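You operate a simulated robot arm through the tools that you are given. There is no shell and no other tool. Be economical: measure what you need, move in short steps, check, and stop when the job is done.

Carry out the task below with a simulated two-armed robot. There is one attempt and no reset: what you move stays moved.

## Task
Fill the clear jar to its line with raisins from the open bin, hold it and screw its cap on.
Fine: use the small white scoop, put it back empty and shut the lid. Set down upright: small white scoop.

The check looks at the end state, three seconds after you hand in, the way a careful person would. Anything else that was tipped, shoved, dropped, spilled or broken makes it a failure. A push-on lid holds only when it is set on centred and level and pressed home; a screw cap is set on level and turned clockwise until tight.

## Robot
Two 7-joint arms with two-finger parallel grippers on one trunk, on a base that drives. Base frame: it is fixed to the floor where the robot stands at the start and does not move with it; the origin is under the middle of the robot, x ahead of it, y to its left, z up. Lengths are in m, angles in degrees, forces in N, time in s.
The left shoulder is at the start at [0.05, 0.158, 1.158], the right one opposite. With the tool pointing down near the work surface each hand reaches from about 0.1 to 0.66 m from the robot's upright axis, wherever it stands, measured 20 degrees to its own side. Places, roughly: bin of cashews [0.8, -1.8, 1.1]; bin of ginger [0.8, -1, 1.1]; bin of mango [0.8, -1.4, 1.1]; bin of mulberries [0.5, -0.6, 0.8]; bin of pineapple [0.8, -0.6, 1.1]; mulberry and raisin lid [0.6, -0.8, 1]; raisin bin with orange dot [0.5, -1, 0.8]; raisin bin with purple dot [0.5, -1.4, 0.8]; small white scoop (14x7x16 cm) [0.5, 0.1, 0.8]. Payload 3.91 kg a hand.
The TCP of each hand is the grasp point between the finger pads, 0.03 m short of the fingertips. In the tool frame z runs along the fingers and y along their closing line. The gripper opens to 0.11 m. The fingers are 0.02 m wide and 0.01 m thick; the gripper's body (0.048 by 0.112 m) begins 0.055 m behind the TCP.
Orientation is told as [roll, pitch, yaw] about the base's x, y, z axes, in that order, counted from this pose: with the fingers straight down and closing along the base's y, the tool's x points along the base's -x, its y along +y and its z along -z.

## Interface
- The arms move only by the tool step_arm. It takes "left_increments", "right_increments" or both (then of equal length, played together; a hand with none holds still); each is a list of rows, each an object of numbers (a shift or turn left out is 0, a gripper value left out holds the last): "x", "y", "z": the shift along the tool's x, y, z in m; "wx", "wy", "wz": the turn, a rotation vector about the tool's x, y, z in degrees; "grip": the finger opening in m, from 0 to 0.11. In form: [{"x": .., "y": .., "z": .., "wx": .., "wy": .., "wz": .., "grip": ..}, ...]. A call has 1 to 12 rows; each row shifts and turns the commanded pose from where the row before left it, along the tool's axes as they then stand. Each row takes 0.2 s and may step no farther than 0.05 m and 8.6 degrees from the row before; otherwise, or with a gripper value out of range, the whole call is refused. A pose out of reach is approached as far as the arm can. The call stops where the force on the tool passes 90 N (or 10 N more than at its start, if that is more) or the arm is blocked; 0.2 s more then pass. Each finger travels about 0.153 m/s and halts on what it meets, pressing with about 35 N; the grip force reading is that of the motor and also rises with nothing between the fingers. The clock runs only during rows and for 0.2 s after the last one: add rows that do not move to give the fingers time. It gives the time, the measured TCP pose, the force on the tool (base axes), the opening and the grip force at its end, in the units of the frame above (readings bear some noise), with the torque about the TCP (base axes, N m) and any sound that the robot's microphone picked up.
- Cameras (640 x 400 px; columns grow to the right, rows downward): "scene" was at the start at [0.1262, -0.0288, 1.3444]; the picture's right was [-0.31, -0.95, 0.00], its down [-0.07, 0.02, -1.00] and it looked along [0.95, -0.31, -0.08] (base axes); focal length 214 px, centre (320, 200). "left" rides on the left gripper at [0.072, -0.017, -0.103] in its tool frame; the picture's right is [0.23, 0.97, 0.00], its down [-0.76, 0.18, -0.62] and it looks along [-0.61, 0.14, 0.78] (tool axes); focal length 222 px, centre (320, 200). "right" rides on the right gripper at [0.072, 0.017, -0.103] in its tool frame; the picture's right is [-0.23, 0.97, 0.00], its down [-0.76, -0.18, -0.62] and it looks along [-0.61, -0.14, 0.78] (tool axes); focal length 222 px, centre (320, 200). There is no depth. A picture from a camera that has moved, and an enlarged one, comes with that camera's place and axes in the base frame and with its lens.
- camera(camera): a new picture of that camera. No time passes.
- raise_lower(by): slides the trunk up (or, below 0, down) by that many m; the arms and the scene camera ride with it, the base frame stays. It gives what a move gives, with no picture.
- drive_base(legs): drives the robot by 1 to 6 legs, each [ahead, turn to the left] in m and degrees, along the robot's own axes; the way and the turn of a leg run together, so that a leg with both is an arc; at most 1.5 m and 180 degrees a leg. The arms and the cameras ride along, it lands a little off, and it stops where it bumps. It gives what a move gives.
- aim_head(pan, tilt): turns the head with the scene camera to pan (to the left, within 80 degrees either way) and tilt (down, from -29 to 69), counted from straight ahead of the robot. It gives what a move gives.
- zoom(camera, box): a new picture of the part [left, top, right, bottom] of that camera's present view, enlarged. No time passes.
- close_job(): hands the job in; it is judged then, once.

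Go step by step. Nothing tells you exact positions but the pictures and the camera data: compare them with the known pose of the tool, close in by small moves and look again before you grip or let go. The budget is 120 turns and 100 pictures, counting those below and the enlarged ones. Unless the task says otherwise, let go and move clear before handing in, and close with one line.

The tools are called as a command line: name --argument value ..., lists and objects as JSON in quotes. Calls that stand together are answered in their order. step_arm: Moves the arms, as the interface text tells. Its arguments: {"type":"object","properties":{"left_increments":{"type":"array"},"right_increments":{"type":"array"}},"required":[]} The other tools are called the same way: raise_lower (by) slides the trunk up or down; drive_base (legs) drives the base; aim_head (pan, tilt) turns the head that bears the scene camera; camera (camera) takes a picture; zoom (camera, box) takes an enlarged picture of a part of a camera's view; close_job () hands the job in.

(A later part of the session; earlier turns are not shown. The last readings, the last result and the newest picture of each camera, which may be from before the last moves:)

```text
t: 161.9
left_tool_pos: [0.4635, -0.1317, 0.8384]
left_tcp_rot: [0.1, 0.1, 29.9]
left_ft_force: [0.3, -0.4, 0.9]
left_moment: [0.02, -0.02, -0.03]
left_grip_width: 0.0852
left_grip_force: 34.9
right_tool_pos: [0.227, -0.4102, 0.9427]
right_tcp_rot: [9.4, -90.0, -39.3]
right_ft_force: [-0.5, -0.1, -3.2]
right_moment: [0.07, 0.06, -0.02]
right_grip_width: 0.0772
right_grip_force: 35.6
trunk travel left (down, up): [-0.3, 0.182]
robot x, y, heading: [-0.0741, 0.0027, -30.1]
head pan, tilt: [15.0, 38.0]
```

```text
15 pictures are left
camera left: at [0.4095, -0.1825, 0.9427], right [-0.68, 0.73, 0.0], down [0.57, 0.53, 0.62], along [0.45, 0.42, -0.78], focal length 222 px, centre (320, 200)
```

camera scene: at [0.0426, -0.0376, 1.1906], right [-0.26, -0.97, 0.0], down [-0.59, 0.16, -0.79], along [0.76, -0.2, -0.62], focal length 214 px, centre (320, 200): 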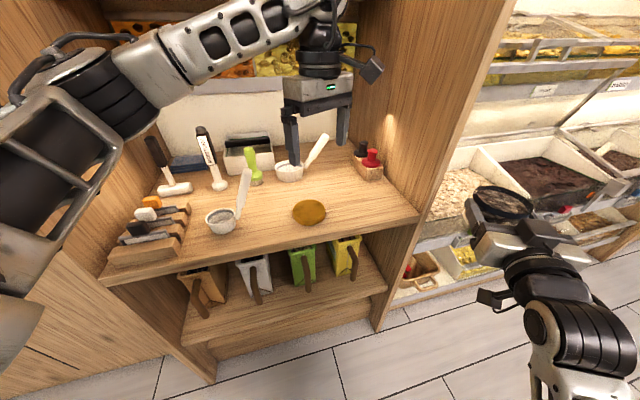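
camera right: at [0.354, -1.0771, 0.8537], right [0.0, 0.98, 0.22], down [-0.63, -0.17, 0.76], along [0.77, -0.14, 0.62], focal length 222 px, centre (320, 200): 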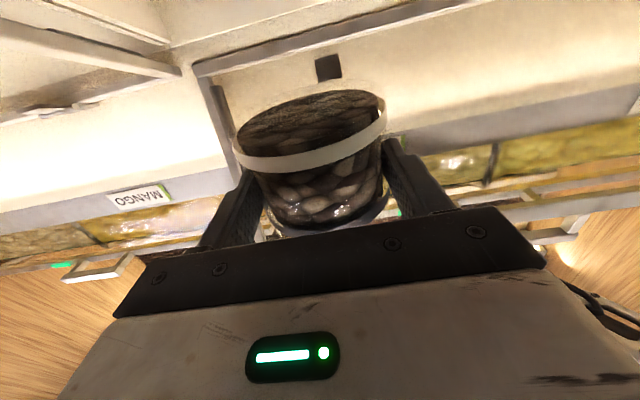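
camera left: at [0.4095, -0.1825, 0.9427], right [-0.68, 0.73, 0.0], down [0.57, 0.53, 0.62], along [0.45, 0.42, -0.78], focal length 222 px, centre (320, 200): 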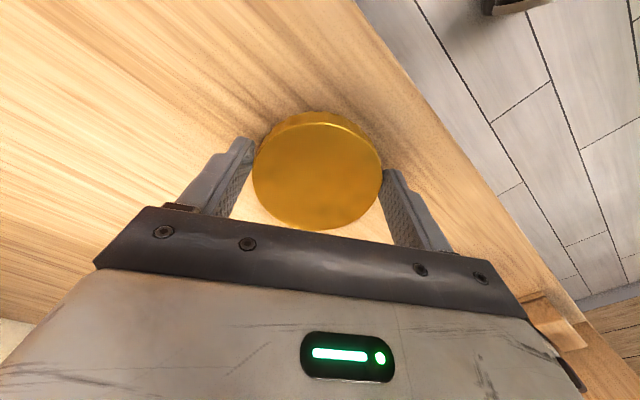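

The cap is gripped and centred. I lift it and carry the jar in under it to [0.45, -0.22].

step_arm --left_increments '[{"z": -0.04}, {"z": -0.04}, {"z": -0.04}, {"z": -0.04}, {"z": -0.032}, {}, {}, {}, {}, {}, {}, {}]' --right_increments '[{"x": 0.035}, {"x": 0.035}, {}, {}, {"y": 0.046}, {"y": 0.046}, {"y": 0.046}, {"y": 0.046}, {"y": 0.046}, {"y": 0.046}, {"z": 0.049}, {"z": 0.049}]'

camera --camera "scene"

```text
t: 163.3
left_tool_pos: [0.4621, -0.1328, 1.0315]
left_tcp_rot: [0.1, 0.1, 29.8]
left_ft_force: [-0.7, 0.1, -1.5]
left_moment: [0.03, -0.01, 0.0]
left_grip_width: 0.0851
left_grip_force: 34.8
right_tool_pos: [0.253, -0.3688, 0.8625]
right_tcp_rot: [-95.4, -75.1, 66.6]
right_ft_force: [0.1, -0.3, -3.2]
right_moment: [0.05, 0.06, 0.01]
right_grip_width: 0.0771
right_grip_force: 35.3
trunk travel left (down, up): [-0.3, 0.182]
robot x, y, heading: [-0.0761, 0.0075, -30.1]
head pan, tilt: [15.0, 38.0]
stopped in row 7 (right hand): the arm was blocked; the commanded pose is now the measured one
```

```text
14 pictures are left
camera scene: at [0.0426, -0.0374, 1.1906], right [-0.26, -0.97, 0.0], down [-0.59, 0.16, -0.79], along [0.76, -0.2, -0.62], focal length 214 px, centre (320, 200)
```

scene: 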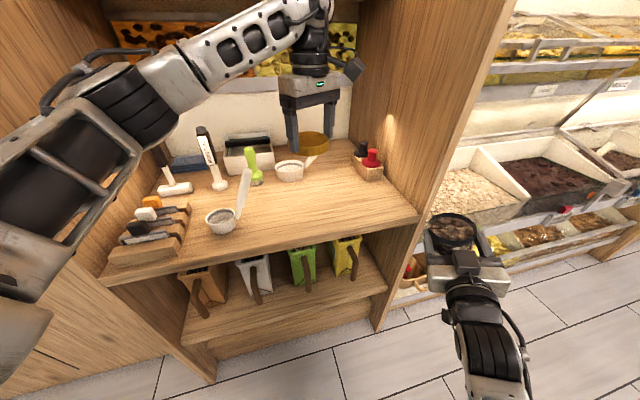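

The right arm was blocked too close to the body, and the jar leans about 15°, with nothing spilled. I raise it, level it, and check.

step_arm --right_increments '[{"x": -0.03}, {"x": -0.03, "wz": 7.4}, {"x": -0.03, "wz": 7.4}, {}]'

step_arm --right_increments '[{"y": 0.03}, {"y": 0.03}, {}]'

```text
t: 164.3
left_tool_pos: [0.4628, -0.1329, 1.0312]
left_tcp_rot: [0.1, 0.1, 29.7]
left_ft_force: [-0.8, 0.3, -0.2]
left_moment: [-0.01, 0.0, -0.01]
left_grip_width: 0.0851
left_grip_force: 35.8
right_tool_pos: [0.2494, -0.3588, 0.9284]
right_tcp_rot: [-89.8, -81.7, 61.8]
right_ft_force: [0.1, 0.4, -3.0]
right_moment: [0.05, 0.06, 0.0]
right_grip_width: 0.077
right_grip_force: 35.2
trunk travel left (down, up): [-0.3, 0.182]
robot x, y, heading: [-0.0761, 0.0058, -30.0]
head pan, tilt: [15.0, 38.0]
stopped in row 4 (right hand): the arm was blocked; the commanded pose is now the measured one
```

```text
t: 164.9
left_tool_pos: [0.4617, -0.1337, 1.0317]
left_tcp_rot: [0.0, 0.1, 29.6]
left_ft_force: [0.5, 0.1, -0.1]
left_moment: [0.0, 0.01, 0.01]
left_grip_width: 0.0849
left_grip_force: 35.5
right_tool_pos: [0.2628, -0.3439, 0.9158]
right_tcp_rot: [-94.9, -69.6, 66.5]
right_ft_force: [0.1, 1.2, -3.9]
right_moment: [0.05, 0.09, -0.05]
right_grip_width: 0.0773
right_grip_force: 35.0
trunk travel left (down, up): [-0.3, 0.182]
robot x, y, heading: [-0.0713, 0.0038, -29.7]
head pan, tilt: [15.0, 38.0]
stopped in row 3 (right hand): the arm was blocked; the commanded pose is now the measured one
```

Something limits the arm near the body. I move back to the pose that was level, back the base off so that I can extend in free space, and approach again.

step_arm --right_increments '[{"y": -0.035}, {"y": -0.035, "wz": 6.5}, {"wz": 6.5}, {"wz": 6.5}, {"y": -0.01}, {}]'

drive_base --legs '[[-0.12, 0]]'

step_arm --right_increments '[{"z": 0.03}, {"z": 0.03}, {"z": 0.03}, {}]'

```text
t: 166.3
left_tool_pos: [0.4635, -0.1335, 1.0316]
left_tcp_rot: [0.2, 0.1, 29.7]
left_ft_force: [-0.4, 0.0, -0.5]
left_moment: [-0.03, -0.01, 0.02]
left_grip_width: 0.0848
left_grip_force: 35.2
right_tool_pos: [0.2266, -0.4082, 0.9412]
right_tcp_rot: [-159.5, -88.0, 131.5]
right_ft_force: [0.0, 1.1, -3.7]
right_moment: [0.01, 0.06, -0.01]
right_grip_width: 0.0774
right_grip_force: 34.9
trunk travel left (down, up): [-0.3, 0.182]
robot x, y, heading: [-0.0718, 0.0083, -30.2]
head pan, tilt: [15.0, 38.0]
```

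```text
t: 167.5
left_tool_pos: [0.361, -0.0728, 1.0318]
left_tcp_rot: [0.1, 0.1, 29.7]
left_ft_force: [-0.9, -0.4, -0.2]
left_moment: [0.01, 0.02, 0.03]
left_grip_width: 0.0849
left_grip_force: 35.8
right_tool_pos: [0.1254, -0.348, 0.9418]
right_tcp_rot: [-157.6, -87.9, 129.7]
right_ft_force: [-0.6, 0.5, -4.4]
right_moment: [0.07, 0.1, -0.01]
right_grip_width: 0.0775
right_grip_force: 34.9
trunk travel left (down, up): [-0.3, 0.182]
robot x, y, heading: [-0.1735, 0.0636, -30.1]
head pan, tilt: [15.0, 38.0]
```

```text
t: 168.5
left_tool_pos: [0.3604, -0.0731, 1.0305]
left_tcp_rot: [0.1, 0.1, 29.7]
left_ft_force: [0.2, 0.3, 0.1]
left_moment: [0.0, -0.02, -0.01]
left_grip_width: 0.0849
left_grip_force: 34.9
right_tool_pos: [0.2046, -0.3916, 0.9441]
right_tcp_rot: [-156.8, -87.8, 128.8]
right_ft_force: [0.0, -1.3, -4.1]
right_moment: [0.06, 0.02, -0.01]
right_grip_width: 0.0771
right_grip_force: 35.0
trunk travel left (down, up): [-0.3, 0.182]
robot x, y, heading: [-0.1828, 0.0648, -30.0]
head pan, tilt: [15.0, 38.0]
```

The reach is good now. I slide the jar sideways in front of the robot, still in free space.

step_arm --right_increments '[{"y": 0.044}, {"y": 0.044}, {"y": 0.044}, {"y": 0.044}, {"y": 0.034}, {}]'

camera --camera "scene"

```text
t: 169.3
left_tool_pos: [0.3611, -0.0729, 1.0317]
left_tcp_rot: [0.1, 0.1, 29.9]
left_ft_force: [-0.4, -0.1, 0.3]
left_moment: [0.02, 0.0, 0.02]
left_grip_width: 0.0851
left_grip_force: 35.2
right_tool_pos: [0.2439, -0.3364, 0.9361]
right_tcp_rot: [-105.1, -75.7, 74.4]
right_ft_force: [0.6, -0.5, -2.7]
right_moment: [0.01, 0.07, 0.02]
right_grip_width: 0.0775
right_grip_force: 35.2
trunk travel left (down, up): [-0.3, 0.182]
robot x, y, heading: [-0.1768, 0.0666, -30.3]
head pan, tilt: [15.0, 38.0]
stopped in row 3 (right hand): the arm was blocked; the commanded pose is now the measured one
```

```text
13 pictures are left
camera scene: at [-0.0596, 0.0215, 1.1905], right [-0.26, -0.97, 0.0], down [-0.59, 0.16, -0.79], along [0.76, -0.2, -0.62], focal length 214 px, centre (320, 200)
```

scene: 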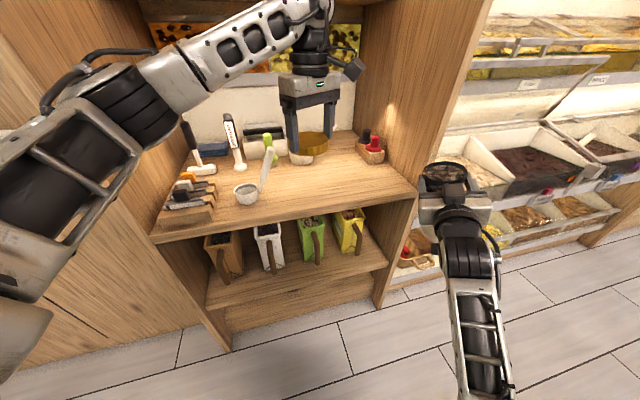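

The wrist limits sideways motion at this fixed heading. The jar is round, so I level it and yaw the right hand to the left, which frees that motion.

step_arm --right_increments '[{"y": -0.03, "wz": 5}, {"wz": 7}, {"wz": 4}, {"wx": -7.5}, {"wx": -7.5}, {"wx": -7.5}, {"wx": -7.5}, {}]'

```text
t: 171.1
left_tool_pos: [0.3603, -0.0739, 1.0326]
left_tcp_rot: [0.2, 0.1, 29.8]
left_ft_force: [-0.7, 0.4, -0.4]
left_moment: [0.01, 0.0, -0.01]
left_grip_width: 0.0849
left_grip_force: 35.0
right_tool_pos: [0.2282, -0.3612, 0.9424]
right_tcp_rot: [179.5, -85.6, -179.5]
right_ft_force: [0.2, 0.1, -4.2]
right_moment: [-0.04, 0.09, 0.02]
right_grip_width: 0.0773
right_grip_force: 34.5
trunk travel left (down, up): [-0.3, 0.182]
robot x, y, heading: [-0.1761, 0.0659, -30.1]
head pan, tilt: [15.0, 38.0]
```

step_arm --right_increments '[{"wy": 4.4}, {"x": 0.04}, {"y": 0.04}, {"y": 0.04}, {"z": 0.04}, {"y": 0.04}, {"z": 0.04}, {"y": 0.04}, {"z": 0.038}, {"y": 0.04}, {}]'

camera --camera "scene"

```text
t: 173.5
left_tool_pos: [0.3597, -0.0734, 1.0309]
left_tcp_rot: [0.1, 0.2, 29.7]
left_ft_force: [-0.6, 0.0, -1.6]
left_moment: [0.02, 0.04, -0.01]
left_grip_width: 0.0848
left_grip_force: 35.0
right_tool_pos: [0.3478, -0.1603, 0.9033]
right_tcp_rot: [-131.2, -89.9, 131.2]
right_ft_force: [0.4, -0.3, -3.1]
right_moment: [0.01, 0.1, 0.01]
right_grip_width: 0.0773
right_grip_force: 34.3
trunk travel left (down, up): [-0.3, 0.182]
robot x, y, heading: [-0.1754, 0.0642, -30.0]
head pan, tilt: [15.0, 38.0]
```

```text
12 pictures are left
camera scene: at [-0.0596, 0.0218, 1.1906], right [-0.26, -0.97, 0.0], down [-0.59, 0.16, -0.79], along [0.76, -0.2, -0.62], focal length 214 px, centre (320, 200)
```

scene: 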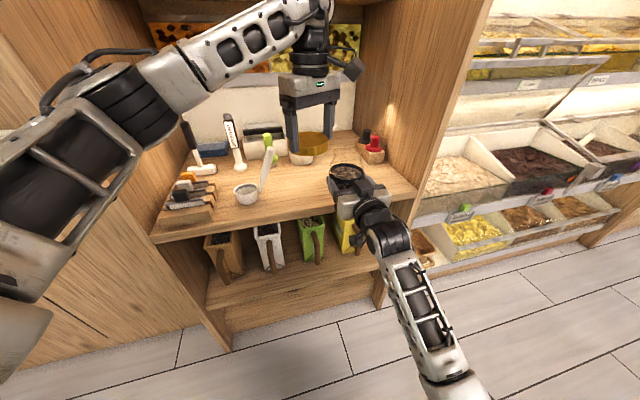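

Jar and cap are side by side and level. I drive forward so that the jar is over the counter, then set it down.

drive_base --legs '[[0.12, 0]]'

step_arm --right_increments '[{"x": 0.03}, {"x": 0.02}, {"x": 0.006}, {"x": 0.002}, {"x": 0.002}, {}]'

zoom --camera "scene" --box '[230, 50, 430, 250]'

```text
t: 174.7
left_tool_pos: [0.4636, -0.1321, 1.0316]
left_tcp_rot: [0.1, 0.1, 29.7]
left_ft_force: [0.4, 0.3, 0.5]
left_moment: [-0.01, -0.01, -0.02]
left_grip_width: 0.0849
left_grip_force: 35.2
right_tool_pos: [0.4498, -0.2193, 0.9033]
right_tcp_rot: [-156.6, -89.9, 156.5]
right_ft_force: [0.2, 0.5, -3.6]
right_moment: [-0.04, 0.11, 0.01]
right_grip_width: 0.0771
right_grip_force: 34.1
trunk travel left (down, up): [-0.3, 0.182]
robot x, y, heading: [-0.0727, 0.0019, -30.0]
head pan, tilt: [15.0, 38.0]
```

```text
t: 176.1
left_tool_pos: [0.4638, -0.1329, 1.0324]
left_tcp_rot: [0.1, 0.1, 29.9]
left_ft_force: [-1.2, -1.1, -0.7]
left_moment: [0.02, -0.01, -0.03]
left_grip_width: 0.0846
left_grip_force: 35.0
right_tool_pos: [0.4501, -0.2197, 0.8449]
right_tcp_rot: [-174.3, -89.7, 174.2]
right_ft_force: [1.5, -2.3, 4.4]
right_moment: [0.04, 0.14, -0.02]
right_grip_width: 0.0774
right_grip_force: 34.9
trunk travel left (down, up): [-0.3, 0.182]
robot x, y, heading: [-0.0725, 0.0066, -30.1]
head pan, tilt: [15.0, 38.0]
```

```text
2.00 times, centred on (330, 150) of scene
camera zoom: at [0.0431, -0.0375, 1.1907], right [-0.26, -0.97, 0.0], down [-0.59, 0.16, -0.79], along [0.76, -0.2, -0.62], focal length 429 px, centre (300, 300)
```

zoom: 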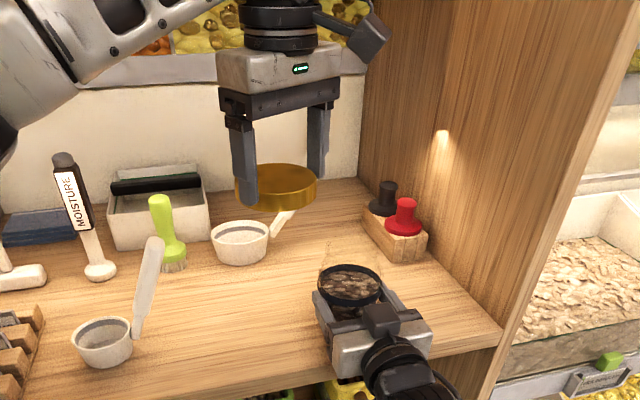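

The jar stands on the counter. Several views put its axis about 18 mm beyond the right grasp point, near [0.469, -0.221]. I lower the cap to just above rim height and move it over the jar, then check centring.

step_arm --left_increments '[{"z": 0.02}, {"z": 0.02}, {"x": 0.0195, "y": -0.039}, {"x": 0.0195, "y": -0.039}, {}]'

zoom --camera "scene" --box '[270, 80, 430, 240]'

camera --camera "right"

```text
t: 177.3
left_tool_pos: [0.4671, -0.2176, 0.9917]
left_tcp_rot: [0.0, -0.1, 29.8]
left_ft_force: [-0.2, -0.1, -0.2]
left_moment: [0.03, 0.01, -0.02]
left_grip_width: 0.0847
left_grip_force: 35.1
right_tool_pos: [0.4484, -0.2187, 0.844]
right_tcp_rot: [-176.4, -89.7, 176.4]
right_ft_force: [1.7, -0.9, 10.9]
right_moment: [0.09, 0.22, -0.03]
right_grip_width: 0.0774
right_grip_force: 35.3
trunk travel left (down, up): [-0.3, 0.182]
robot x, y, heading: [-0.0751, 0.0054, -30.0]
head pan, tilt: [15.0, 38.0]
```

```text
2.50 times, centred on (350, 160) of scene
camera zoom: at [0.0425, -0.0374, 1.1908], right [-0.26, -0.97, 0.0], down [-0.59, 0.16, -0.79], along [0.76, -0.2, -0.62], focal length 536 px, centre (245, 300)
```

zoom: 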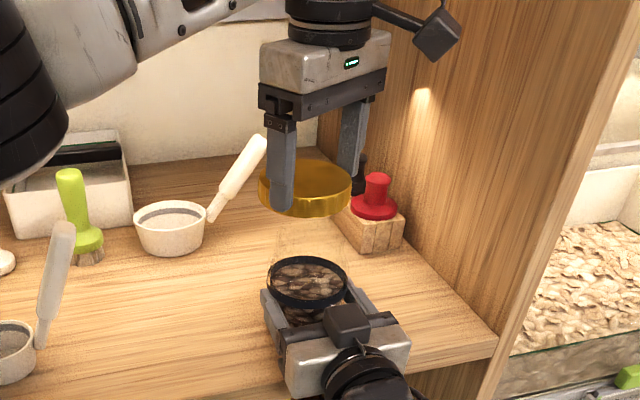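

```text
9 pictures are left
camera right: at [0.3458, -0.2014, 0.7714], right [0.0, 0.97, 0.23], down [-0.63, -0.18, 0.76], along [0.78, -0.14, 0.61], focal length 222 px, centre (320, 200)
```

right: 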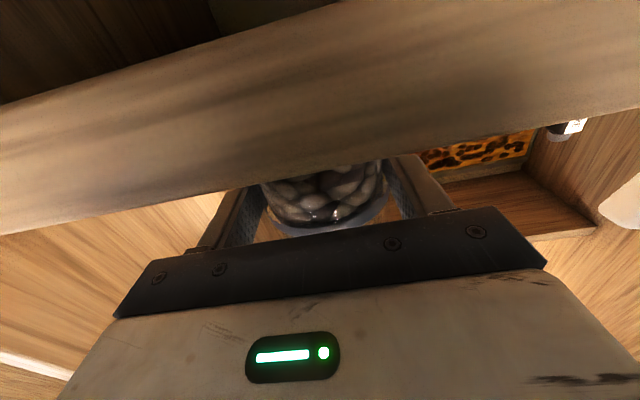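

The left camera's earlier views agree that the jar axis is about 19 mm past the right grasp point, near [0.468, -0.219]. The cap is now within 1–2 mm of that, so I lower it gently until it touches.

step_arm --left_increments '[{"x": -0.0005, "y": -0.001, "z": 0.015}, {"z": 0.01}, {"z": 0.004}, {"z": 0.003}, {"z": 0.003}, {}]'

```text
t: 178.7
left_tool_pos: [0.469, -0.219, 0.9565]
left_tcp_rot: [0.2, 0.1, 29.9]
left_ft_force: [-0.5, 0.2, 0.6]
left_moment: [0.01, 0.0, -0.03]
left_grip_width: 0.0846
left_grip_force: 35.1
right_tool_pos: [0.4488, -0.2189, 0.8452]
right_tcp_rot: [-171.9, -89.7, 171.9]
right_ft_force: [3.9, -2.7, 14.3]
right_moment: [0.11, 0.15, 0.01]
right_grip_width: 0.0775
right_grip_force: 35.0
trunk travel left (down, up): [-0.3, 0.182]
robot x, y, heading: [-0.0746, 0.0038, -30.0]
head pan, tilt: [15.0, 38.0]
```

There is no contact yet. I continue in 2 mm steps.

step_arm --left_increments '[{"z": 0.002}, {"z": 0.002}, {"z": 0.002}, {"z": 0.002}, {"z": 0.002}, {}]'

```text
t: 180.1
left_tool_pos: [0.4699, -0.2209, 0.952]
left_tcp_rot: [-0.4, 0.0, 29.8]
left_ft_force: [1.4, 0.0, 30.3]
left_moment: [-0.42, -0.05, 0.21]
left_grip_width: 0.0845
left_grip_force: 34.9
right_tool_pos: [0.4482, -0.2189, 0.8448]
right_tcp_rot: [-160.8, -89.7, 160.7]
right_ft_force: [15.3, -4.7, 10.7]
right_moment: [0.63, -0.24, -0.32]
right_grip_width: 0.0772
right_grip_force: 35.5
trunk travel left (down, up): [-0.3, 0.182]
robot x, y, heading: [-0.0759, 0.005, -30.0]
head pan, tilt: [15.0, 38.0]
```

It touches with 30 N, pressing slightly off towards -y. I look at how the cap sits.

zoom --camera "scene" --box '[310, 110, 406, 206]'

```text
4.17 times, centred on (358, 158) of scene
camera zoom: at [0.0414, -0.0365, 1.1911], right [-0.26, -0.97, 0.0], down [-0.59, 0.16, -0.79], along [0.76, -0.2, -0.61], focal length 894 px, centre (162, 375)
```

zoom: 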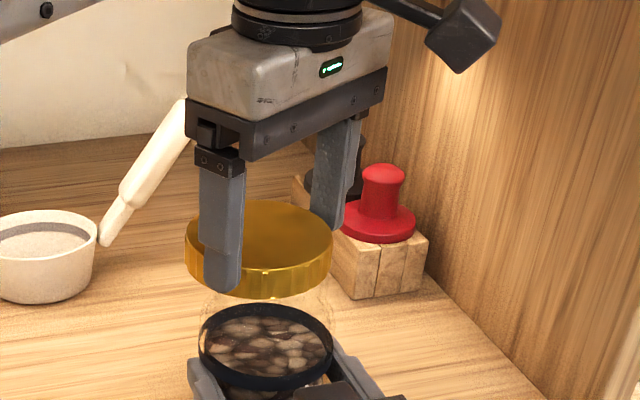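

The view and the contact moment agree: the cap is about 12 mm too far to +x and slightly to +y, because it sits off-centre in the fingers. I lift a little, shift it by that and lower again.

step_arm --left_increments '[{"z": -0.01}, {"x": 0.0117, "y": 0.0027}, {}, {"z": 0.004}, {"z": 0.002}, {"z": 0.002}, {"z": 0.002}, {"z": 0.001}, {}]'

zoom --camera "scene" --box '[310, 110, 406, 206]'

```text
t: 182.1
left_tool_pos: [0.4574, -0.2222, 0.9494]
left_tcp_rot: [-0.1, -0.1, 29.9]
left_ft_force: [3.6, -4.7, 2.2]
left_moment: [-0.22, -0.21, 0.0]
left_grip_width: 0.0847
left_grip_force: 34.8
right_tool_pos: [0.4478, -0.219, 0.8446]
right_tcp_rot: [-165.9, -89.8, 166.0]
right_ft_force: [-6.3, -0.5, 12.5]
right_moment: [-0.19, 0.29, 0.08]
right_grip_width: 0.0773
right_grip_force: 34.6
trunk travel left (down, up): [-0.3, 0.182]
robot x, y, heading: [-0.0746, 0.005, -29.9]
head pan, tilt: [15.0, 38.0]
```

```text
4.17 times, centred on (358, 158) of scene
camera zoom: at [0.0418, -0.0373, 1.1908], right [-0.26, -0.97, 0.0], down [-0.59, 0.16, -0.79], along [0.76, -0.2, -0.61], focal length 894 px, centre (162, 375)
```

zoom: 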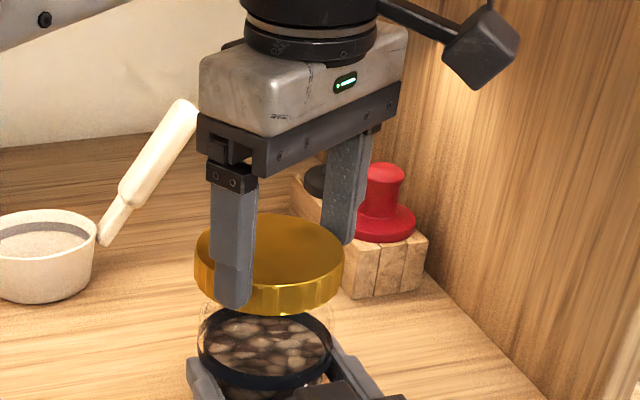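

It is lower now and nearly free, and the side forces suggest a shift of about +3 mm in x and -5 mm in y. I apply that and press down in small steps.

step_arm --left_increments '[{"y": -0.003}, {"y": -0.0028}, {}, {"z": 0.002}, {"z": 0.002}, {"z": 0.001}, {}]'

```text
t: 183.7
left_tool_pos: [0.4597, -0.2282, 0.941]
left_tcp_rot: [0.0, 0.2, 29.8]
left_ft_force: [-0.1, 0.7, -0.2]
left_moment: [0.0, -0.02, -0.03]
left_grip_width: 0.0844
left_grip_force: 35.1
right_tool_pos: [0.4481, -0.2182, 0.8446]
right_tcp_rot: [-170.3, -89.8, 170.3]
right_ft_force: [-3.0, 0.1, 13.1]
right_moment: [0.06, 0.13, 0.02]
right_grip_width: 0.0771
right_grip_force: 35.1
trunk travel left (down, up): [-0.3, 0.182]
robot x, y, heading: [-0.0761, 0.0039, -29.7]
head pan, tilt: [15.0, 38.0]
```

The cap slid down over the neck with no side force. I lower further until it meets the thread.

step_arm --left_increments '[{"z": 0.002}, {"z": 0.002}, {"z": 0.002}, {"z": 0.002}, {}]'

```text
t: 184.9
left_tool_pos: [0.4588, -0.2273, 0.938]
left_tcp_rot: [-0.2, 0.0, 29.9]
left_ft_force: [-11.2, 14.7, 34.1]
left_moment: [0.59, 0.1, 0.27]
left_grip_width: 0.0843
left_grip_force: 35.3
right_tool_pos: [0.4482, -0.2195, 0.844]
right_tcp_rot: [-118.5, -89.9, 118.3]
right_ft_force: [27.1, -13.7, 5.9]
right_moment: [0.23, -0.51, -0.02]
right_grip_width: 0.0772
right_grip_force: 34.6
trunk travel left (down, up): [-0.3, 0.182]
robot x, y, heading: [-0.0759, 0.0022, -30.0]
head pan, tilt: [15.0, 38.0]
```

The cap rests on the thread. I ease the side load and turn clockwise about the cap's own axis, watching torque and height.

step_arm --left_increments '[{"y": 0.0015, "z": -0.001}, {"wz": 7.5, "x": 0.0004, "y": 0.0016}, {"wz": 7.5, "x": 0.0004, "y": 0.0016}, {"wz": 7.5, "x": 0.0004, "y": 0.0016}, {"wz": 7.5, "x": 0.0004, "y": 0.0016}, {"wz": 7.5, "x": 0.0004, "y": 0.0016}, {"wz": 7.5, "x": 0.0004, "y": 0.0016}, {"wz": 7.5, "x": 0.0004, "y": 0.0016}, {"wz": 7.5, "x": 0.0004, "y": 0.0016}]'

```text
t: 186.9
left_tool_pos: [0.455, -0.2132, 0.9371]
left_tcp_rot: [0.1, -0.3, -30.2]
left_ft_force: [16.2, 13.4, 20.2]
left_moment: [0.33, -0.38, 0.29]
left_grip_width: 0.0842
left_grip_force: 35.1
right_tool_pos: [0.4473, -0.2191, 0.8432]
right_tcp_rot: [-168.6, -89.7, 168.4]
right_ft_force: [-11.5, -15.2, 8.2]
right_moment: [-0.12, -0.82, -0.15]
right_grip_width: 0.0773
right_grip_force: 35.3
trunk travel left (down, up): [-0.3, 0.182]
robot x, y, heading: [-0.0744, 0.0028, -30.1]
head pan, tilt: [15.0, 38.0]
```

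It is turning and has dropped slightly. From the two poses I fit the cap axis at [0.4696, -0.2188], 14 mm from the grasp point. I correct for that and go on turning.

step_arm --left_increments '[{"x": -0.0015, "y": 0.0025}, {"wz": 7.5, "y": 0.0018}, {"wz": 7.5, "y": 0.0018}, {"wz": 7.5, "y": 0.0018}, {"wz": 7.5, "y": 0.0018}, {"wz": 7.5, "y": 0.0018}, {"wz": 7.5, "y": 0.0018}, {"wz": 7.5, "y": 0.0018}, {"wz": 7.5, "y": 0.0018}, {}]'

```text
t: 189.1
left_tool_pos: [0.4618, -0.2071, 0.9361]
left_tcp_rot: [-0.2, 0.0, -63.6]
left_ft_force: [-6.2, 4.6, 21.8]
left_moment: [-0.19, 0.35, -0.07]
left_grip_width: 0.0841
left_grip_force: 34.7
left hand out of reach, approached as far as the arm can: row 6, 7, 8, 9
right_tool_pos: [0.4465, -0.2193, 0.8443]
right_tcp_rot: [-151.7, -89.9, 151.6]
right_ft_force: [7.1, -13.4, 7.1]
right_moment: [-0.86, 0.63, -0.07]
right_grip_width: 0.0774
right_grip_force: 35.3
trunk travel left (down, up): [-0.3, 0.182]
robot x, y, heading: [-0.0737, 0.0063, -30.0]
head pan, tilt: [15.0, 38.0]
```

The wrist has reached its limit. I open, lift clear, turn back counter-clockwise and regrip on the cap's axis.

step_arm --left_increments '[{"grip": 0.095}, {"grip": 0.11}, {}, {"z": -0.025}, {"z": -0.02}, {"wz": -8}, {"wz": -8}, {"wz": -8}, {"wz": -8}, {"wz": -8}, {"wz": -8}, {"wz": -8}]'

step_arm --left_increments '[{"wz": -8}, {"wz": -8}, {"wz": -8}, {"wz": -8}, {"wz": -8}, {"wz": -8}, {"wz": -8}, {"wz": -8}, {"wz": -8}, {}]'

zoom --camera "scene" --box '[310, 110, 406, 206]'

```text
t: 191.7
left_tool_pos: [0.4642, -0.206, 0.9454]
left_tcp_rot: [-0.1, 0.1, -7.4]
left_ft_force: [-0.1, -0.5, -0.5]
left_moment: [-0.01, 0.01, -0.04]
left_grip_width: 0.11
left_grip_force: 0.0
left hand out of reach, approached as far as the arm can: row 4, 5
right_tool_pos: [0.4492, -0.2187, 0.8444]
right_tcp_rot: [-160.1, -89.8, 160.0]
right_ft_force: [2.2, 6.3, 11.7]
right_moment: [-0.01, 0.08, 0.07]
right_grip_width: 0.0773
right_grip_force: 34.9
trunk travel left (down, up): [-0.3, 0.182]
robot x, y, heading: [-0.0723, 0.001, -30.0]
head pan, tilt: [15.0, 38.0]
```

```text
t: 193.9
left_tool_pos: [0.4639, -0.2077, 0.9462]
left_tcp_rot: [0.1, 0.1, 64.5]
left_ft_force: [-0.1, -0.4, 0.1]
left_moment: [-0.02, -0.01, -0.01]
left_grip_width: 0.1101
left_grip_force: 0.0
right_tool_pos: [0.4493, -0.2179, 0.8434]
right_tcp_rot: [-166.6, -89.9, 166.5]
right_ft_force: [1.9, 5.6, 13.4]
right_moment: [0.08, 0.04, 0.03]
right_grip_width: 0.0773
right_grip_force: 34.8
trunk travel left (down, up): [-0.3, 0.182]
robot x, y, heading: [-0.0784, 0.0037, -30.1]
head pan, tilt: [15.0, 38.0]
```

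```text
4.17 times, centred on (358, 158) of scene
camera zoom: at [0.0424, -0.0366, 1.1908], right [-0.26, -0.97, 0.0], down [-0.59, 0.16, -0.79], along [0.76, -0.2, -0.61], focal length 894 px, centre (162, 375)
```

zoom: 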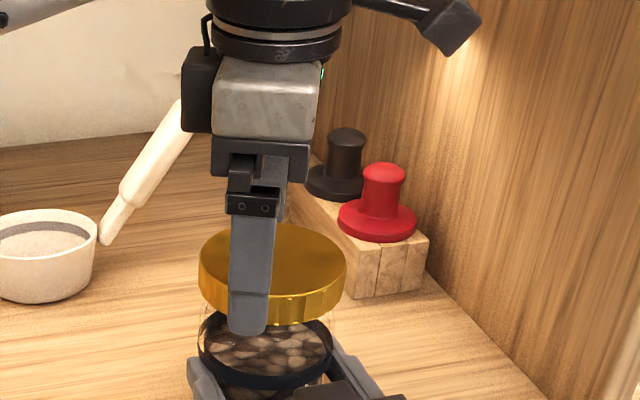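

The cap sits level on the jar. I centre the fingers on its axis, grip, and turn clockwise again.

step_arm --left_increments '[{"x": 0.0076, "y": -0.0099}, {"z": 0.01}, {"grip": 0.095}, {"grip": 0.075}, {}, {}]'

step_arm --left_increments '[{"wz": 8}, {"wz": 8}, {"wz": 8}, {"wz": 8}, {"wz": 8}, {"wz": 8}, {"wz": 8}, {"wz": 8}, {"wz": 8}, {"wz": 8}, {"wz": 8}, {"wz": 8}]'

```text
t: 195.3
left_tool_pos: [0.469, -0.2189, 0.934]
left_tcp_rot: [-0.1, 0.2, 64.5]
left_ft_force: [12.3, -6.8, -0.3]
left_moment: [-0.28, -0.52, -0.01]
left_grip_width: 0.0874
left_grip_force: 35.3
right_tool_pos: [0.4488, -0.2184, 0.8442]
right_tcp_rot: [-164.4, -89.8, 164.4]
right_ft_force: [-10.4, 5.2, 12.7]
right_moment: [-0.15, -0.34, 0.15]
right_grip_width: 0.0772
right_grip_force: 34.9
trunk travel left (down, up): [-0.3, 0.182]
robot x, y, heading: [-0.0725, 0.0043, -29.8]
head pan, tilt: [15.0, 38.0]
```

```text
t: 197.9
left_tool_pos: [0.4692, -0.2183, 0.9346]
left_tcp_rot: [0.1, 0.1, -31.7]
left_ft_force: [7.9, -1.2, -7.0]
left_moment: [0.11, -0.29, 0.01]
left_grip_width: 0.0873
left_grip_force: 35.2
right_tool_pos: [0.4485, -0.2189, 0.8446]
right_tcp_rot: [-168.1, -89.7, 168.1]
right_ft_force: [-9.0, 3.7, 12.0]
right_moment: [-0.02, -0.24, 0.05]
right_grip_width: 0.0776
right_grip_force: 35.8
trunk travel left (down, up): [-0.3, 0.182]
robot x, y, heading: [-0.0742, 0.0047, -30.0]
head pan, tilt: [15.0, 38.0]
```

The cap is pulling downward on the hand, so the thread is engaged. I use the rest of this stroke, following it down.

step_arm --left_increments '[{"wz": 8, "z": 0.0005}, {"wz": 8, "z": 0.0005}, {"wz": 8, "z": 0.0005}, {"wz": 7, "z": 0.0005}, {}]'

```text
t: 199.1
left_tool_pos: [0.4703, -0.2177, 0.9329]
left_tcp_rot: [-0.1, -0.1, -59.1]
left_ft_force: [6.8, -0.8, 1.5]
left_moment: [0.53, -0.47, -0.01]
left_grip_width: 0.0872
left_grip_force: 35.2
left hand out of reach, approached as far as the arm can: row 4
right_tool_pos: [0.4479, -0.218, 0.8451]
right_tcp_rot: [-166.5, -89.8, 166.3]
right_ft_force: [-1.3, 1.5, 11.3]
right_moment: [-0.09, -0.21, -0.07]
right_grip_width: 0.0773
right_grip_force: 34.6
trunk travel left (down, up): [-0.3, 0.182]
robot x, y, heading: [-0.0751, 0.0042, -30.2]
head pan, tilt: [15.0, 38.0]
```

About 217° done so far. I open, turn back around the cap without lifting, and take another stroke.

step_arm --left_increments '[{"grip": 0.11}, {}, {"wz": -8}, {"wz": -8}, {"wz": -8}, {"wz": -8}, {"wz": -8}, {"wz": -8}, {"wz": -8}, {"wz": -8}, {"wz": -8}, {"wz": -8}]'

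step_arm --left_increments '[{"wz": -8}, {"wz": -8}, {"wz": -8}, {"wz": -8}, {"wz": -8}, {"wz": -8}, {"wz": -8}, {"wz": -8}, {"grip": 0.095}, {"grip": 0.075}, {}, {}]'

step_arm --left_increments '[{"wz": 8, "z": 0.0002}, {"wz": 8, "z": 0.0002}, {"wz": 8, "z": 0.0002}, {"wz": 8, "z": 0.0002}, {"wz": 8, "z": 0.0002}, {"wz": 8, "z": 0.0002}, {"wz": 8, "z": 0.0002}, {"wz": 8, "z": 0.0002}, {"wz": 8, "z": 0.0002}, {"wz": 8, "z": 0.0002}, {"wz": 8, "z": 0.0002}, {"wz": 8, "z": 0.0002}]'

```text
t: 201.7
left_tool_pos: [0.4692, -0.2182, 0.9336]
left_tcp_rot: [-0.1, 0.1, 21.1]
left_ft_force: [-0.6, 0.6, -0.1]
left_moment: [0.0, 0.0, 0.01]
left_grip_width: 0.1099
left_grip_force: 0.1
right_tool_pos: [0.4493, -0.2186, 0.8435]
right_tcp_rot: [-167.8, -89.8, 167.7]
right_ft_force: [4.8, -1.4, 13.0]
right_moment: [0.29, -0.03, -0.1]
right_grip_width: 0.0774
right_grip_force: 35.1
trunk travel left (down, up): [-0.3, 0.182]
robot x, y, heading: [-0.0699, 0.0062, -30.1]
head pan, tilt: [15.0, 38.0]
```

```text
t: 204.3
left_tool_pos: [0.4705, -0.2182, 0.9319]
left_tcp_rot: [0.0, 0.2, 85.0]
left_ft_force: [5.3, -1.6, 0.6]
left_moment: [-0.04, -0.36, -0.03]
left_grip_width: 0.0874
left_grip_force: 35.2
right_tool_pos: [0.4477, -0.2174, 0.8439]
right_tcp_rot: [-167.5, -89.8, 167.4]
right_ft_force: [-3.4, -0.8, 13.2]
right_moment: [0.01, -0.06, -0.02]
right_grip_width: 0.0774
right_grip_force: 35.1
trunk travel left (down, up): [-0.3, 0.182]
robot x, y, heading: [-0.0767, 0.0056, -30.1]
head pan, tilt: [15.0, 38.0]
```

```text
t: 206.9
left_tool_pos: [0.4698, -0.2186, 0.9308]
left_tcp_rot: [-0.1, -0.1, -11.3]
left_ft_force: [14.9, -3.6, 11.8]
left_moment: [0.39, -0.42, 0.0]
left_grip_width: 0.0873
left_grip_force: 34.4
right_tool_pos: [0.4479, -0.2189, 0.8432]
right_tcp_rot: [-154.8, -89.8, 154.7]
right_ft_force: [-7.9, -1.0, 9.4]
right_moment: [-0.22, -0.74, -0.12]
right_grip_width: 0.0776
right_grip_force: 34.6
trunk travel left (down, up): [-0.3, 0.182]
robot x, y, heading: [-0.0736, 0.0041, -30.0]
head pan, tilt: [15.0, 38.0]
```

There is no tightening torque yet. I keep turning to the end of the stroke.

step_arm --left_increments '[{"wz": 8}, {"wz": 8}, {"wz": 8}, {"wz": 8}, {"wz": 8}, {"wz": 6}, {}]'

```text
t: 208.5
left_tool_pos: [0.4701, -0.2188, 0.9301]
left_tcp_rot: [-0.2, 0.2, -56.9]
left_ft_force: [-6.5, 1.8, -5.1]
left_moment: [0.1, 0.18, 1.94]
left_grip_width: 0.0834
left_grip_force: 35.3
right_tool_pos: [0.4484, -0.2192, 0.8439]
right_tcp_rot: [-173.6, -89.8, 173.6]
right_ft_force: [8.2, 1.6, 11.5]
right_moment: [0.27, -0.19, -1.86]
right_grip_width: 0.0786
right_grip_force: 34.6
trunk travel left (down, up): [-0.3, 0.182]
robot x, y, heading: [-0.0741, 0.0052, -30.0]
head pan, tilt: [15.0, 38.0]
```

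A torque of 1.9 N·m has built up on both hands, so the cap is tight. I release the cap, lift away and look.

step_arm --left_increments '[{"grip": 0.095}, {"grip": 0.11}, {}, {"wz": -8}, {"wz": -8}, {"wz": -8}, {"wz": -8}, {"wz": -8}, {"wz": -8}, {"wz": -8}, {"wz": -8}, {}]'

step_arm --left_increments '[{"z": -0.03}, {"z": -0.03}, {"z": -0.03}, {"y": 0.04}, {"y": 0.04}, {"y": 0.04}, {}]'

zoom --camera "scene" --box '[270, 90, 430, 250]'

```text
t: 211.1
left_tool_pos: [0.4705, -0.2168, 0.9308]
left_tcp_rot: [0.0, 0.1, 7.0]
left_ft_force: [-0.2, -0.8, 0.0]
left_moment: [0.02, 0.02, 0.05]
left_grip_width: 0.1098
left_grip_force: 0.1
right_tool_pos: [0.4483, -0.2184, 0.8442]
right_tcp_rot: [-162.4, -89.8, 162.3]
right_ft_force: [-2.8, 3.5, 9.1]
right_moment: [0.25, -0.02, 0.04]
right_grip_width: 0.0776
right_grip_force: 34.7
trunk travel left (down, up): [-0.3, 0.182]
robot x, y, heading: [-0.0744, 0.0075, -29.9]
head pan, tilt: [15.0, 38.0]
```

```text
t: 212.7
left_tool_pos: [0.4539, -0.098, 1.0219]
left_tcp_rot: [0.0, 0.1, 6.9]
left_ft_force: [0.2, 0.0, 0.1]
left_moment: [-0.01, 0.03, 0.01]
left_grip_width: 0.1101
left_grip_force: 0.1
right_tool_pos: [0.449, -0.2195, 0.844]
right_tcp_rot: [-155.4, -89.8, 155.3]
right_ft_force: [-1.5, -1.8, 9.4]
right_moment: [0.16, -0.05, 0.04]
right_grip_width: 0.0776
right_grip_force: 35.6
trunk travel left (down, up): [-0.3, 0.182]
robot x, y, heading: [-0.0748, 0.0061, -30.0]
head pan, tilt: [15.0, 38.0]
```

```text
2.50 times, centred on (350, 170) of scene
camera zoom: at [0.0423, -0.0373, 1.1907], right [-0.26, -0.97, 0.0], down [-0.59, 0.16, -0.79], along [0.76, -0.2, -0.61], focal length 536 px, centre (245, 275)
```

zoom: 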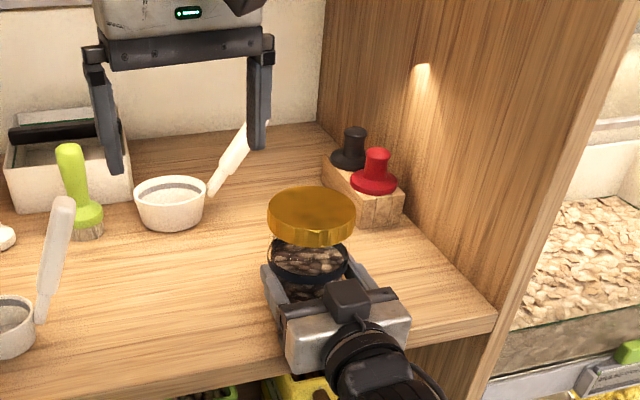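

The cap is on level and tight. I open the right hand and pull it straight back off the jar.

step_arm --right_increments '[{"grip": 0.09}, {"grip": 0.11}, {}, {"z": -0.03}, {"z": -0.03}, {"z": -0.03}, {"z": -0.03}, {}]'

```text
t: 214.5
left_tool_pos: [0.4547, -0.1, 1.0195]
left_tcp_rot: [0.1, 0.0, 6.8]
left_ft_force: [-0.3, -0.3, -0.5]
left_moment: [0.01, 0.01, 0.0]
left_grip_width: 0.1101
left_grip_force: 0.0
right_tool_pos: [0.3288, -0.2193, 0.843]
right_tcp_rot: [-149.5, -89.9, 149.6]
right_ft_force: [-0.9, -0.1, 0.0]
right_moment: [-0.01, -0.01, 0.0]
right_grip_width: 0.11
right_grip_force: 0.1
trunk travel left (down, up): [-0.3, 0.182]
robot x, y, heading: [-0.0772, 0.0023, -30.0]
head pan, tilt: [15.0, 38.0]
```

The jar stands capped and free. Now I drive back to the bins to close the lid, ending near y -0.7 facing them.

drive_base --legs '[[-0.2, 0], [0, -60], [0.8, 0], [0, 90]]'

raise_lower --by 0.1

aim_head --pan -10 --tilt 20

camera --camera "scene"

```text
t: 226.3
left_tool_pos: [0.2756, -0.5295, 1.0202]
left_tcp_rot: [0.0, 0.2, 35.3]
left_ft_force: [0.3, -0.6, 0.6]
left_moment: [0.01, 0.0, 0.0]
left_grip_width: 0.11
left_grip_force: 0.1
right_tool_pos: [0.2218, -0.6967, 0.8424]
right_tcp_rot: [-146.9, -90.1, 175.3]
right_ft_force: [0.4, -0.7, -0.2]
right_moment: [-0.02, 0.02, -0.03]
right_grip_width: 0.1103
right_grip_force: 0.1
trunk travel left (down, up): [-0.3, 0.182]
robot x, y, heading: [-0.2419, -0.6918, -1.7]
head pan, tilt: [15.0, 38.0]
```

```text
t: 227.7
left_tool_pos: [0.2764, -0.5299, 1.1191]
left_tcp_rot: [0.0, 0.2, 35.4]
left_ft_force: [0.5, -0.3, 0.0]
left_moment: [-0.02, 0.01, 0.02]
left_grip_width: 0.1099
left_grip_force: 0.1
right_tool_pos: [0.2237, -0.6961, 0.943]
right_tcp_rot: [-131.0, -90.0, 159.3]
right_ft_force: [0.0, -0.2, -0.2]
right_moment: [-0.02, 0.01, -0.03]
right_grip_width: 0.11
right_grip_force: 0.0
trunk travel left (down, up): [-0.4, 0.082]
robot x, y, heading: [-0.2393, -0.6903, -1.7]
head pan, tilt: [15.0, 38.0]
```

```text
t: 228.6
left_tool_pos: [0.276, -0.5294, 1.1195]
left_tcp_rot: [-0.1, 0.0, 35.3]
left_ft_force: [-0.5, 0.2, 0.0]
left_moment: [-0.04, 0.0, -0.01]
left_grip_width: 0.1099
left_grip_force: 0.2
right_tool_pos: [0.2215, -0.6955, 0.9424]
right_tcp_rot: [-145.4, -90.0, 173.8]
right_ft_force: [-0.2, 0.2, -0.1]
right_moment: [0.01, 0.0, 0.0]
right_grip_width: 0.11
right_grip_force: 0.2
trunk travel left (down, up): [-0.4, 0.082]
robot x, y, heading: [-0.2398, -0.6904, -1.6]
head pan, tilt: [-10.0, 20.0]
```

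```text
4 pictures are left
camera scene: at [-0.1087, -0.7097, 1.319], right [-0.2, -0.98, 0.0], down [-0.34, 0.07, -0.94], along [0.92, -0.19, -0.34], focal length 214 px, centre (320, 200)
```

scene: 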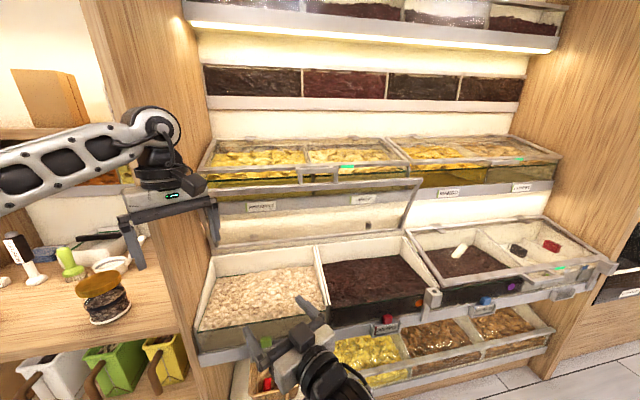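

The lid's handle bar is at about [0.548, -0.855, 1.18], and its hinge near [0.64, 0.875] in x and z. I plan to hook the bar from behind with the right fingers pitched 45° down and draw it along its arc. First I tuck the left hand and set the right hand's pose.

step_arm --left_increments '[{"x": 0.0326, "y": 0.0231}, {"x": 0.0326, "y": 0.0231}, {"x": 0.0326, "y": 0.0231}, {"x": 0.0326, "y": 0.0231}, {}, {}, {}, {}, {}, {}, {}, {}]' --right_increments '[{"wx": 7.5, "grip": 0.0}, {"wx": 7.5}, {"wx": 7.5}, {"wx": 7.5}, {"wy": 7.5}, {"wy": 7.5}, {"wy": 7.5}, {"wy": 7.5}, {"wy": 7.5}, {"wy": 7.5}, {"x": -0.0304, "z": -0.0304}, {"x": -0.0304, "z": -0.0304}]'

drive_base --legs '[[0, 1.6]]'

step_arm --right_increments '[{"x": -0.0304, "z": -0.0304}, {"x": -0.0304, "z": -0.0304}, {"x": -0.0304, "z": -0.0304}, {"x": -0.0304, "z": -0.0304}, {"x": -0.0304, "z": -0.0304}, {"y": -0.04}, {"y": -0.04}, {"y": -0.04}, {}]'

```text
t: 229.2
left_tool_pos: [0.2102, -0.5294, 1.1161]
left_tcp_rot: [0.0, 0.2, 35.2]
left_ft_force: [0.2, 0.1, -0.1]
left_moment: [0.0, 0.06, 0.01]
left_grip_width: 0.11
left_grip_force: 0.1
right_tool_pos: [0.2434, -0.7497, 0.9416]
right_tcp_rot: [-97.4, -73.8, 113.7]
right_ft_force: [0.5, -0.2, -0.6]
right_moment: [-0.02, -0.02, 0.01]
right_grip_width: 0.0
right_grip_force: 34.7
trunk travel left (down, up): [-0.4, 0.082]
robot x, y, heading: [-0.2395, -0.6869, -1.4]
head pan, tilt: [-10.0, 20.0]
stopped in row 2 (right hand): the arm was blocked; the commanded pose is now the measured one
```

```text
t: 229.9
left_tool_pos: [0.2056, -0.5176, 1.1188]
left_tcp_rot: [0.0, 0.2, 36.8]
left_ft_force: [-0.4, 0.1, 1.0]
left_moment: [-0.02, 0.01, 0.03]
left_grip_width: 0.1099
left_grip_force: 0.1
right_tool_pos: [0.2445, -0.7372, 0.9412]
right_tcp_rot: [-97.5, -73.8, 115.4]
right_ft_force: [-0.9, -0.5, 0.1]
right_moment: [-0.01, 0.02, -0.02]
right_grip_width: 0.0
right_grip_force: 34.9
trunk travel left (down, up): [-0.4, 0.082]
robot x, y, heading: [-0.2392, -0.6901, -0.0]
head pan, tilt: [-10.0, 20.0]
```

```text
t: 230.8
left_tool_pos: [0.2063, -0.5188, 1.1181]
left_tcp_rot: [0.0, 0.2, 36.8]
left_ft_force: [-0.4, -0.9, -0.6]
left_moment: [-0.01, 0.01, -0.01]
left_grip_width: 0.1102
left_grip_force: 0.0
right_tool_pos: [0.1679, -0.8195, 1.0267]
right_tcp_rot: [-95.1, -68.1, 101.8]
right_ft_force: [0.5, 0.4, 0.0]
right_moment: [-0.01, 0.0, 0.0]
right_grip_width: 0.0001
right_grip_force: 35.0
right hand out of reach, approached as far as the arm can: row 4
trunk travel left (down, up): [-0.4, 0.082]
robot x, y, heading: [-0.2385, -0.6901, -0.2]
head pan, tilt: [-10.0, 20.0]
stopped in row 4 (right hand): the arm was blocked; the commanded pose is now the measured one
```

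The right arm tangled near its limits close to the body. It holds nothing, so I extend it forward into open space and straighten its roll.

step_arm --right_increments '[{"z": 0.04}, {"z": 0.04}, {"z": 0.04, "wz": 5}, {"wz": 6}, {"wz": 6}, {"wz": 5}, {}]'

```text
t: 232.4
left_tool_pos: [0.2051, -0.5177, 1.1174]
left_tcp_rot: [-0.1, 0.2, 36.7]
left_ft_force: [0.2, -0.5, -0.5]
left_moment: [-0.02, 0.01, -0.01]
left_grip_width: 0.11
left_grip_force: 0.2
right_tool_pos: [0.2885, -0.818, 1.0314]
right_tcp_rot: [-119.3, -85.1, 125.8]
right_ft_force: [0.4, -0.1, -0.1]
right_moment: [0.0, 0.0, 0.0]
right_grip_width: 0.0002
right_grip_force: 35.2
trunk travel left (down, up): [-0.4, 0.082]
robot x, y, heading: [-0.238, -0.6894, -0.1]
head pan, tilt: [-10.0, 20.0]
```

That worked, and the hand is nearly level. Now I pitch it 45° down and raise it.

step_arm --right_increments '[{"wy": 7.5}, {"wy": 7.5}, {"wy": 7.5}, {"wy": 7.5}, {"wy": 7.5}, {"wy": 7.5}, {}]'

step_arm --right_increments '[{"x": -0.0304, "z": -0.0304}, {"x": -0.0304, "z": -0.0304}, {"x": -0.0304, "z": -0.0304}, {"x": -0.0304, "z": -0.0304}, {"x": -0.0304, "z": -0.0304}, {}]'

```text
t: 234.0
left_tool_pos: [0.2059, -0.5188, 1.1173]
left_tcp_rot: [0.0, 0.1, 36.7]
left_ft_force: [-0.3, -0.7, -1.1]
left_moment: [0.0, 0.03, 0.01]
left_grip_width: 0.1099
left_grip_force: 0.1
right_tool_pos: [0.2863, -0.8047, 1.0312]
right_tcp_rot: [0.4, -47.0, 6.7]
right_ft_force: [0.0, 0.1, -0.5]
right_moment: [-0.01, 0.03, -0.01]
right_grip_width: 0.0002
right_grip_force: 34.9
trunk travel left (down, up): [-0.4, 0.082]
robot x, y, heading: [-0.2437, -0.6917, 0.0]
head pan, tilt: [-10.0, 20.0]
```

```text
t: 235.4
left_tool_pos: [0.2057, -0.5184, 1.1177]
left_tcp_rot: [0.0, 0.2, 36.8]
left_ft_force: [0.6, 0.2, -0.4]
left_moment: [0.01, 0.03, 0.02]
left_grip_width: 0.1102
left_grip_force: 0.1
right_tool_pos: [0.322, -0.804, 1.2251]
right_tcp_rot: [0.4, -47.0, 6.8]
right_ft_force: [-0.1, -0.7, 0.2]
right_moment: [0.01, 0.01, -0.02]
right_grip_width: 0.0
right_grip_force: 35.4
right hand out of reach, approached as far as the arm can: row 3, 4, 5
trunk travel left (down, up): [-0.4, 0.082]
robot x, y, heading: [-0.2396, -0.6867, 0.1]
head pan, tilt: [-10.0, 20.0]
```

The hand is above handle height at a good pitch. I shift sideways to the handle's middle, raise the trunk slightly and drive ahead to pass the fingertips over the bar.

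step_arm --right_increments '[{"y": -0.022}, {"y": -0.022}, {}]'

raise_lower --by 0.04

drive_base --legs '[[0.2, 0]]'

aim_head --pan -15 --tilt 20

camera --camera "scene"

```text
t: 236.2
left_tool_pos: [0.2058, -0.5187, 1.1172]
left_tcp_rot: [0.1, 0.1, 36.8]
left_ft_force: [-0.1, 0.0, 0.1]
left_moment: [-0.02, -0.05, 0.03]
left_grip_width: 0.1097
left_grip_force: 0.2
right_tool_pos: [0.3294, -0.8465, 1.2263]
right_tcp_rot: [0.4, -46.8, 6.8]
right_ft_force: [0.5, -0.9, -0.1]
right_moment: [-0.02, 0.0, 0.0]
right_grip_width: 0.0001
right_grip_force: 34.8
trunk travel left (down, up): [-0.4, 0.082]
robot x, y, heading: [-0.2414, -0.6875, 0.0]
head pan, tilt: [-10.0, 20.0]
```

```text
t: 237.1
left_tool_pos: [0.2065, -0.5176, 1.1577]
left_tcp_rot: [0.0, 0.2, 36.9]
left_ft_force: [0.3, 0.2, 0.2]
left_moment: [0.01, 0.0, -0.02]
left_grip_width: 0.11
left_grip_force: 0.0
right_tool_pos: [0.3292, -0.8462, 1.2648]
right_tcp_rot: [0.3, -46.8, 6.7]
right_ft_force: [0.2, 0.4, 0.0]
right_moment: [0.01, 0.01, -0.03]
right_grip_width: 0.0001
right_grip_force: 35.0
trunk travel left (down, up): [-0.44, 0.042]
robot x, y, heading: [-0.2379, -0.6906, 0.2]
head pan, tilt: [-10.0, 20.0]
```

```text
t: 238.7
left_tool_pos: [0.3995, -0.5186, 1.1587]
left_tcp_rot: [-0.2, -0.2, 36.7]
left_ft_force: [0.4, -0.5, -0.2]
left_moment: [0.02, -0.03, 0.0]
left_grip_width: 0.11
left_grip_force: 0.0
right_tool_pos: [0.5237, -0.8448, 1.2676]
right_tcp_rot: [0.4, -47.3, 6.9]
right_ft_force: [0.3, -0.1, -0.1]
right_moment: [-0.01, 0.0, 0.01]
right_grip_width: 0.0
right_grip_force: 35.0
trunk travel left (down, up): [-0.44, 0.042]
robot x, y, heading: [-0.0367, -0.6896, 0.1]
head pan, tilt: [-10.0, 20.0]
```

```text
t: 239.3
left_tool_pos: [0.3983, -0.5198, 1.1598]
left_tcp_rot: [0.0, -0.2, 36.6]
left_ft_force: [-0.3, -0.8, 0.7]
left_moment: [-0.01, -0.01, -0.01]
left_grip_width: 0.1101
left_grip_force: 0.1
right_tool_pos: [0.523, -0.8453, 1.2688]
right_tcp_rot: [0.3, -47.2, 6.9]
right_ft_force: [-0.4, 0.1, -0.9]
right_moment: [0.03, 0.01, 0.0]
right_grip_width: 0.0
right_grip_force: 35.3
trunk travel left (down, up): [-0.44, 0.042]
robot x, y, heading: [-0.0419, -0.6922, 0.2]
head pan, tilt: [-15.0, 20.0]
```

```text
3 pictures are left
camera scene: at [0.0841, -0.7145, 1.3597], right [-0.26, -0.97, 0.0], down [-0.33, 0.09, -0.94], along [0.91, -0.24, -0.34], focal length 214 px, centre (320, 200)
```

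scene: 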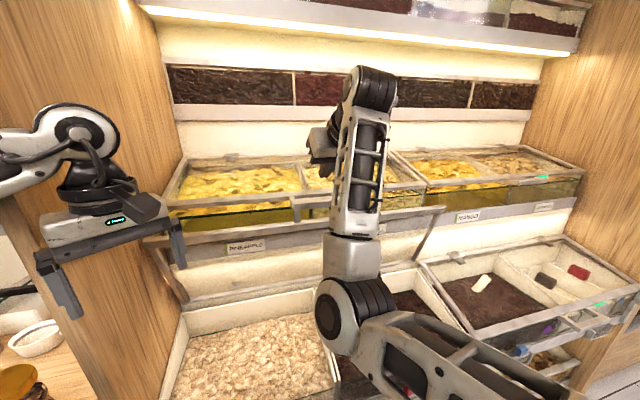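

The forearm hides the fingertips, but the handle's left leg confirms the bar at x 0.55 and z about 1.19. I extend over it, come down behind it, then draw back gently and watch the force.

step_arm --right_increments '[{"z": 0.022, "x": -0.0205}, {"z": 0.022, "x": -0.0205}, {}, {"z": 0.0205, "x": 0.022}, {"z": 0.0205, "x": 0.022}, {}]'

```text
t: 240.7
left_tool_pos: [0.3988, -0.5198, 1.1592]
left_tcp_rot: [-0.2, -0.2, 36.6]
left_ft_force: [-0.8, -0.2, 0.1]
left_moment: [0.0, 0.02, -0.01]
left_grip_width: 0.1098
left_grip_force: 0.1
right_tool_pos: [0.5837, -0.8376, 1.2076]
right_tcp_rot: [0.2, -47.4, 7.0]
right_ft_force: [-0.3, 0.2, 0.3]
right_moment: [0.02, -0.02, -0.04]
right_grip_width: 0.0
right_grip_force: 34.5
trunk travel left (down, up): [-0.44, 0.042]
robot x, y, heading: [-0.0356, -0.6889, 0.4]
head pan, tilt: [-15.0, 20.0]
```

step_arm --right_increments '[{"z": -0.0093, "x": 0.0296, "y": 0.0033}, {"z": -0.0093, "x": 0.0296, "y": 0.0033}]'

```text
t: 241.3
left_tool_pos: [0.3983, -0.5188, 1.159]
left_tcp_rot: [-0.1, -0.1, 36.6]
left_ft_force: [-0.1, 0.3, 0.3]
left_moment: [0.03, 0.01, 0.02]
left_grip_width: 0.11
left_grip_force: 0.1
right_tool_pos: [0.5276, -0.8371, 1.176]
right_tcp_rot: [0.4, -47.1, 6.9]
right_ft_force: [1.2, -0.4, 2.0]
right_moment: [0.01, -0.03, 0.06]
right_grip_width: 0.0
right_grip_force: 34.7
trunk travel left (down, up): [-0.44, 0.042]
robot x, y, heading: [-0.0381, -0.687, 0.2]
head pan, tilt: [-15.0, 20.0]
```

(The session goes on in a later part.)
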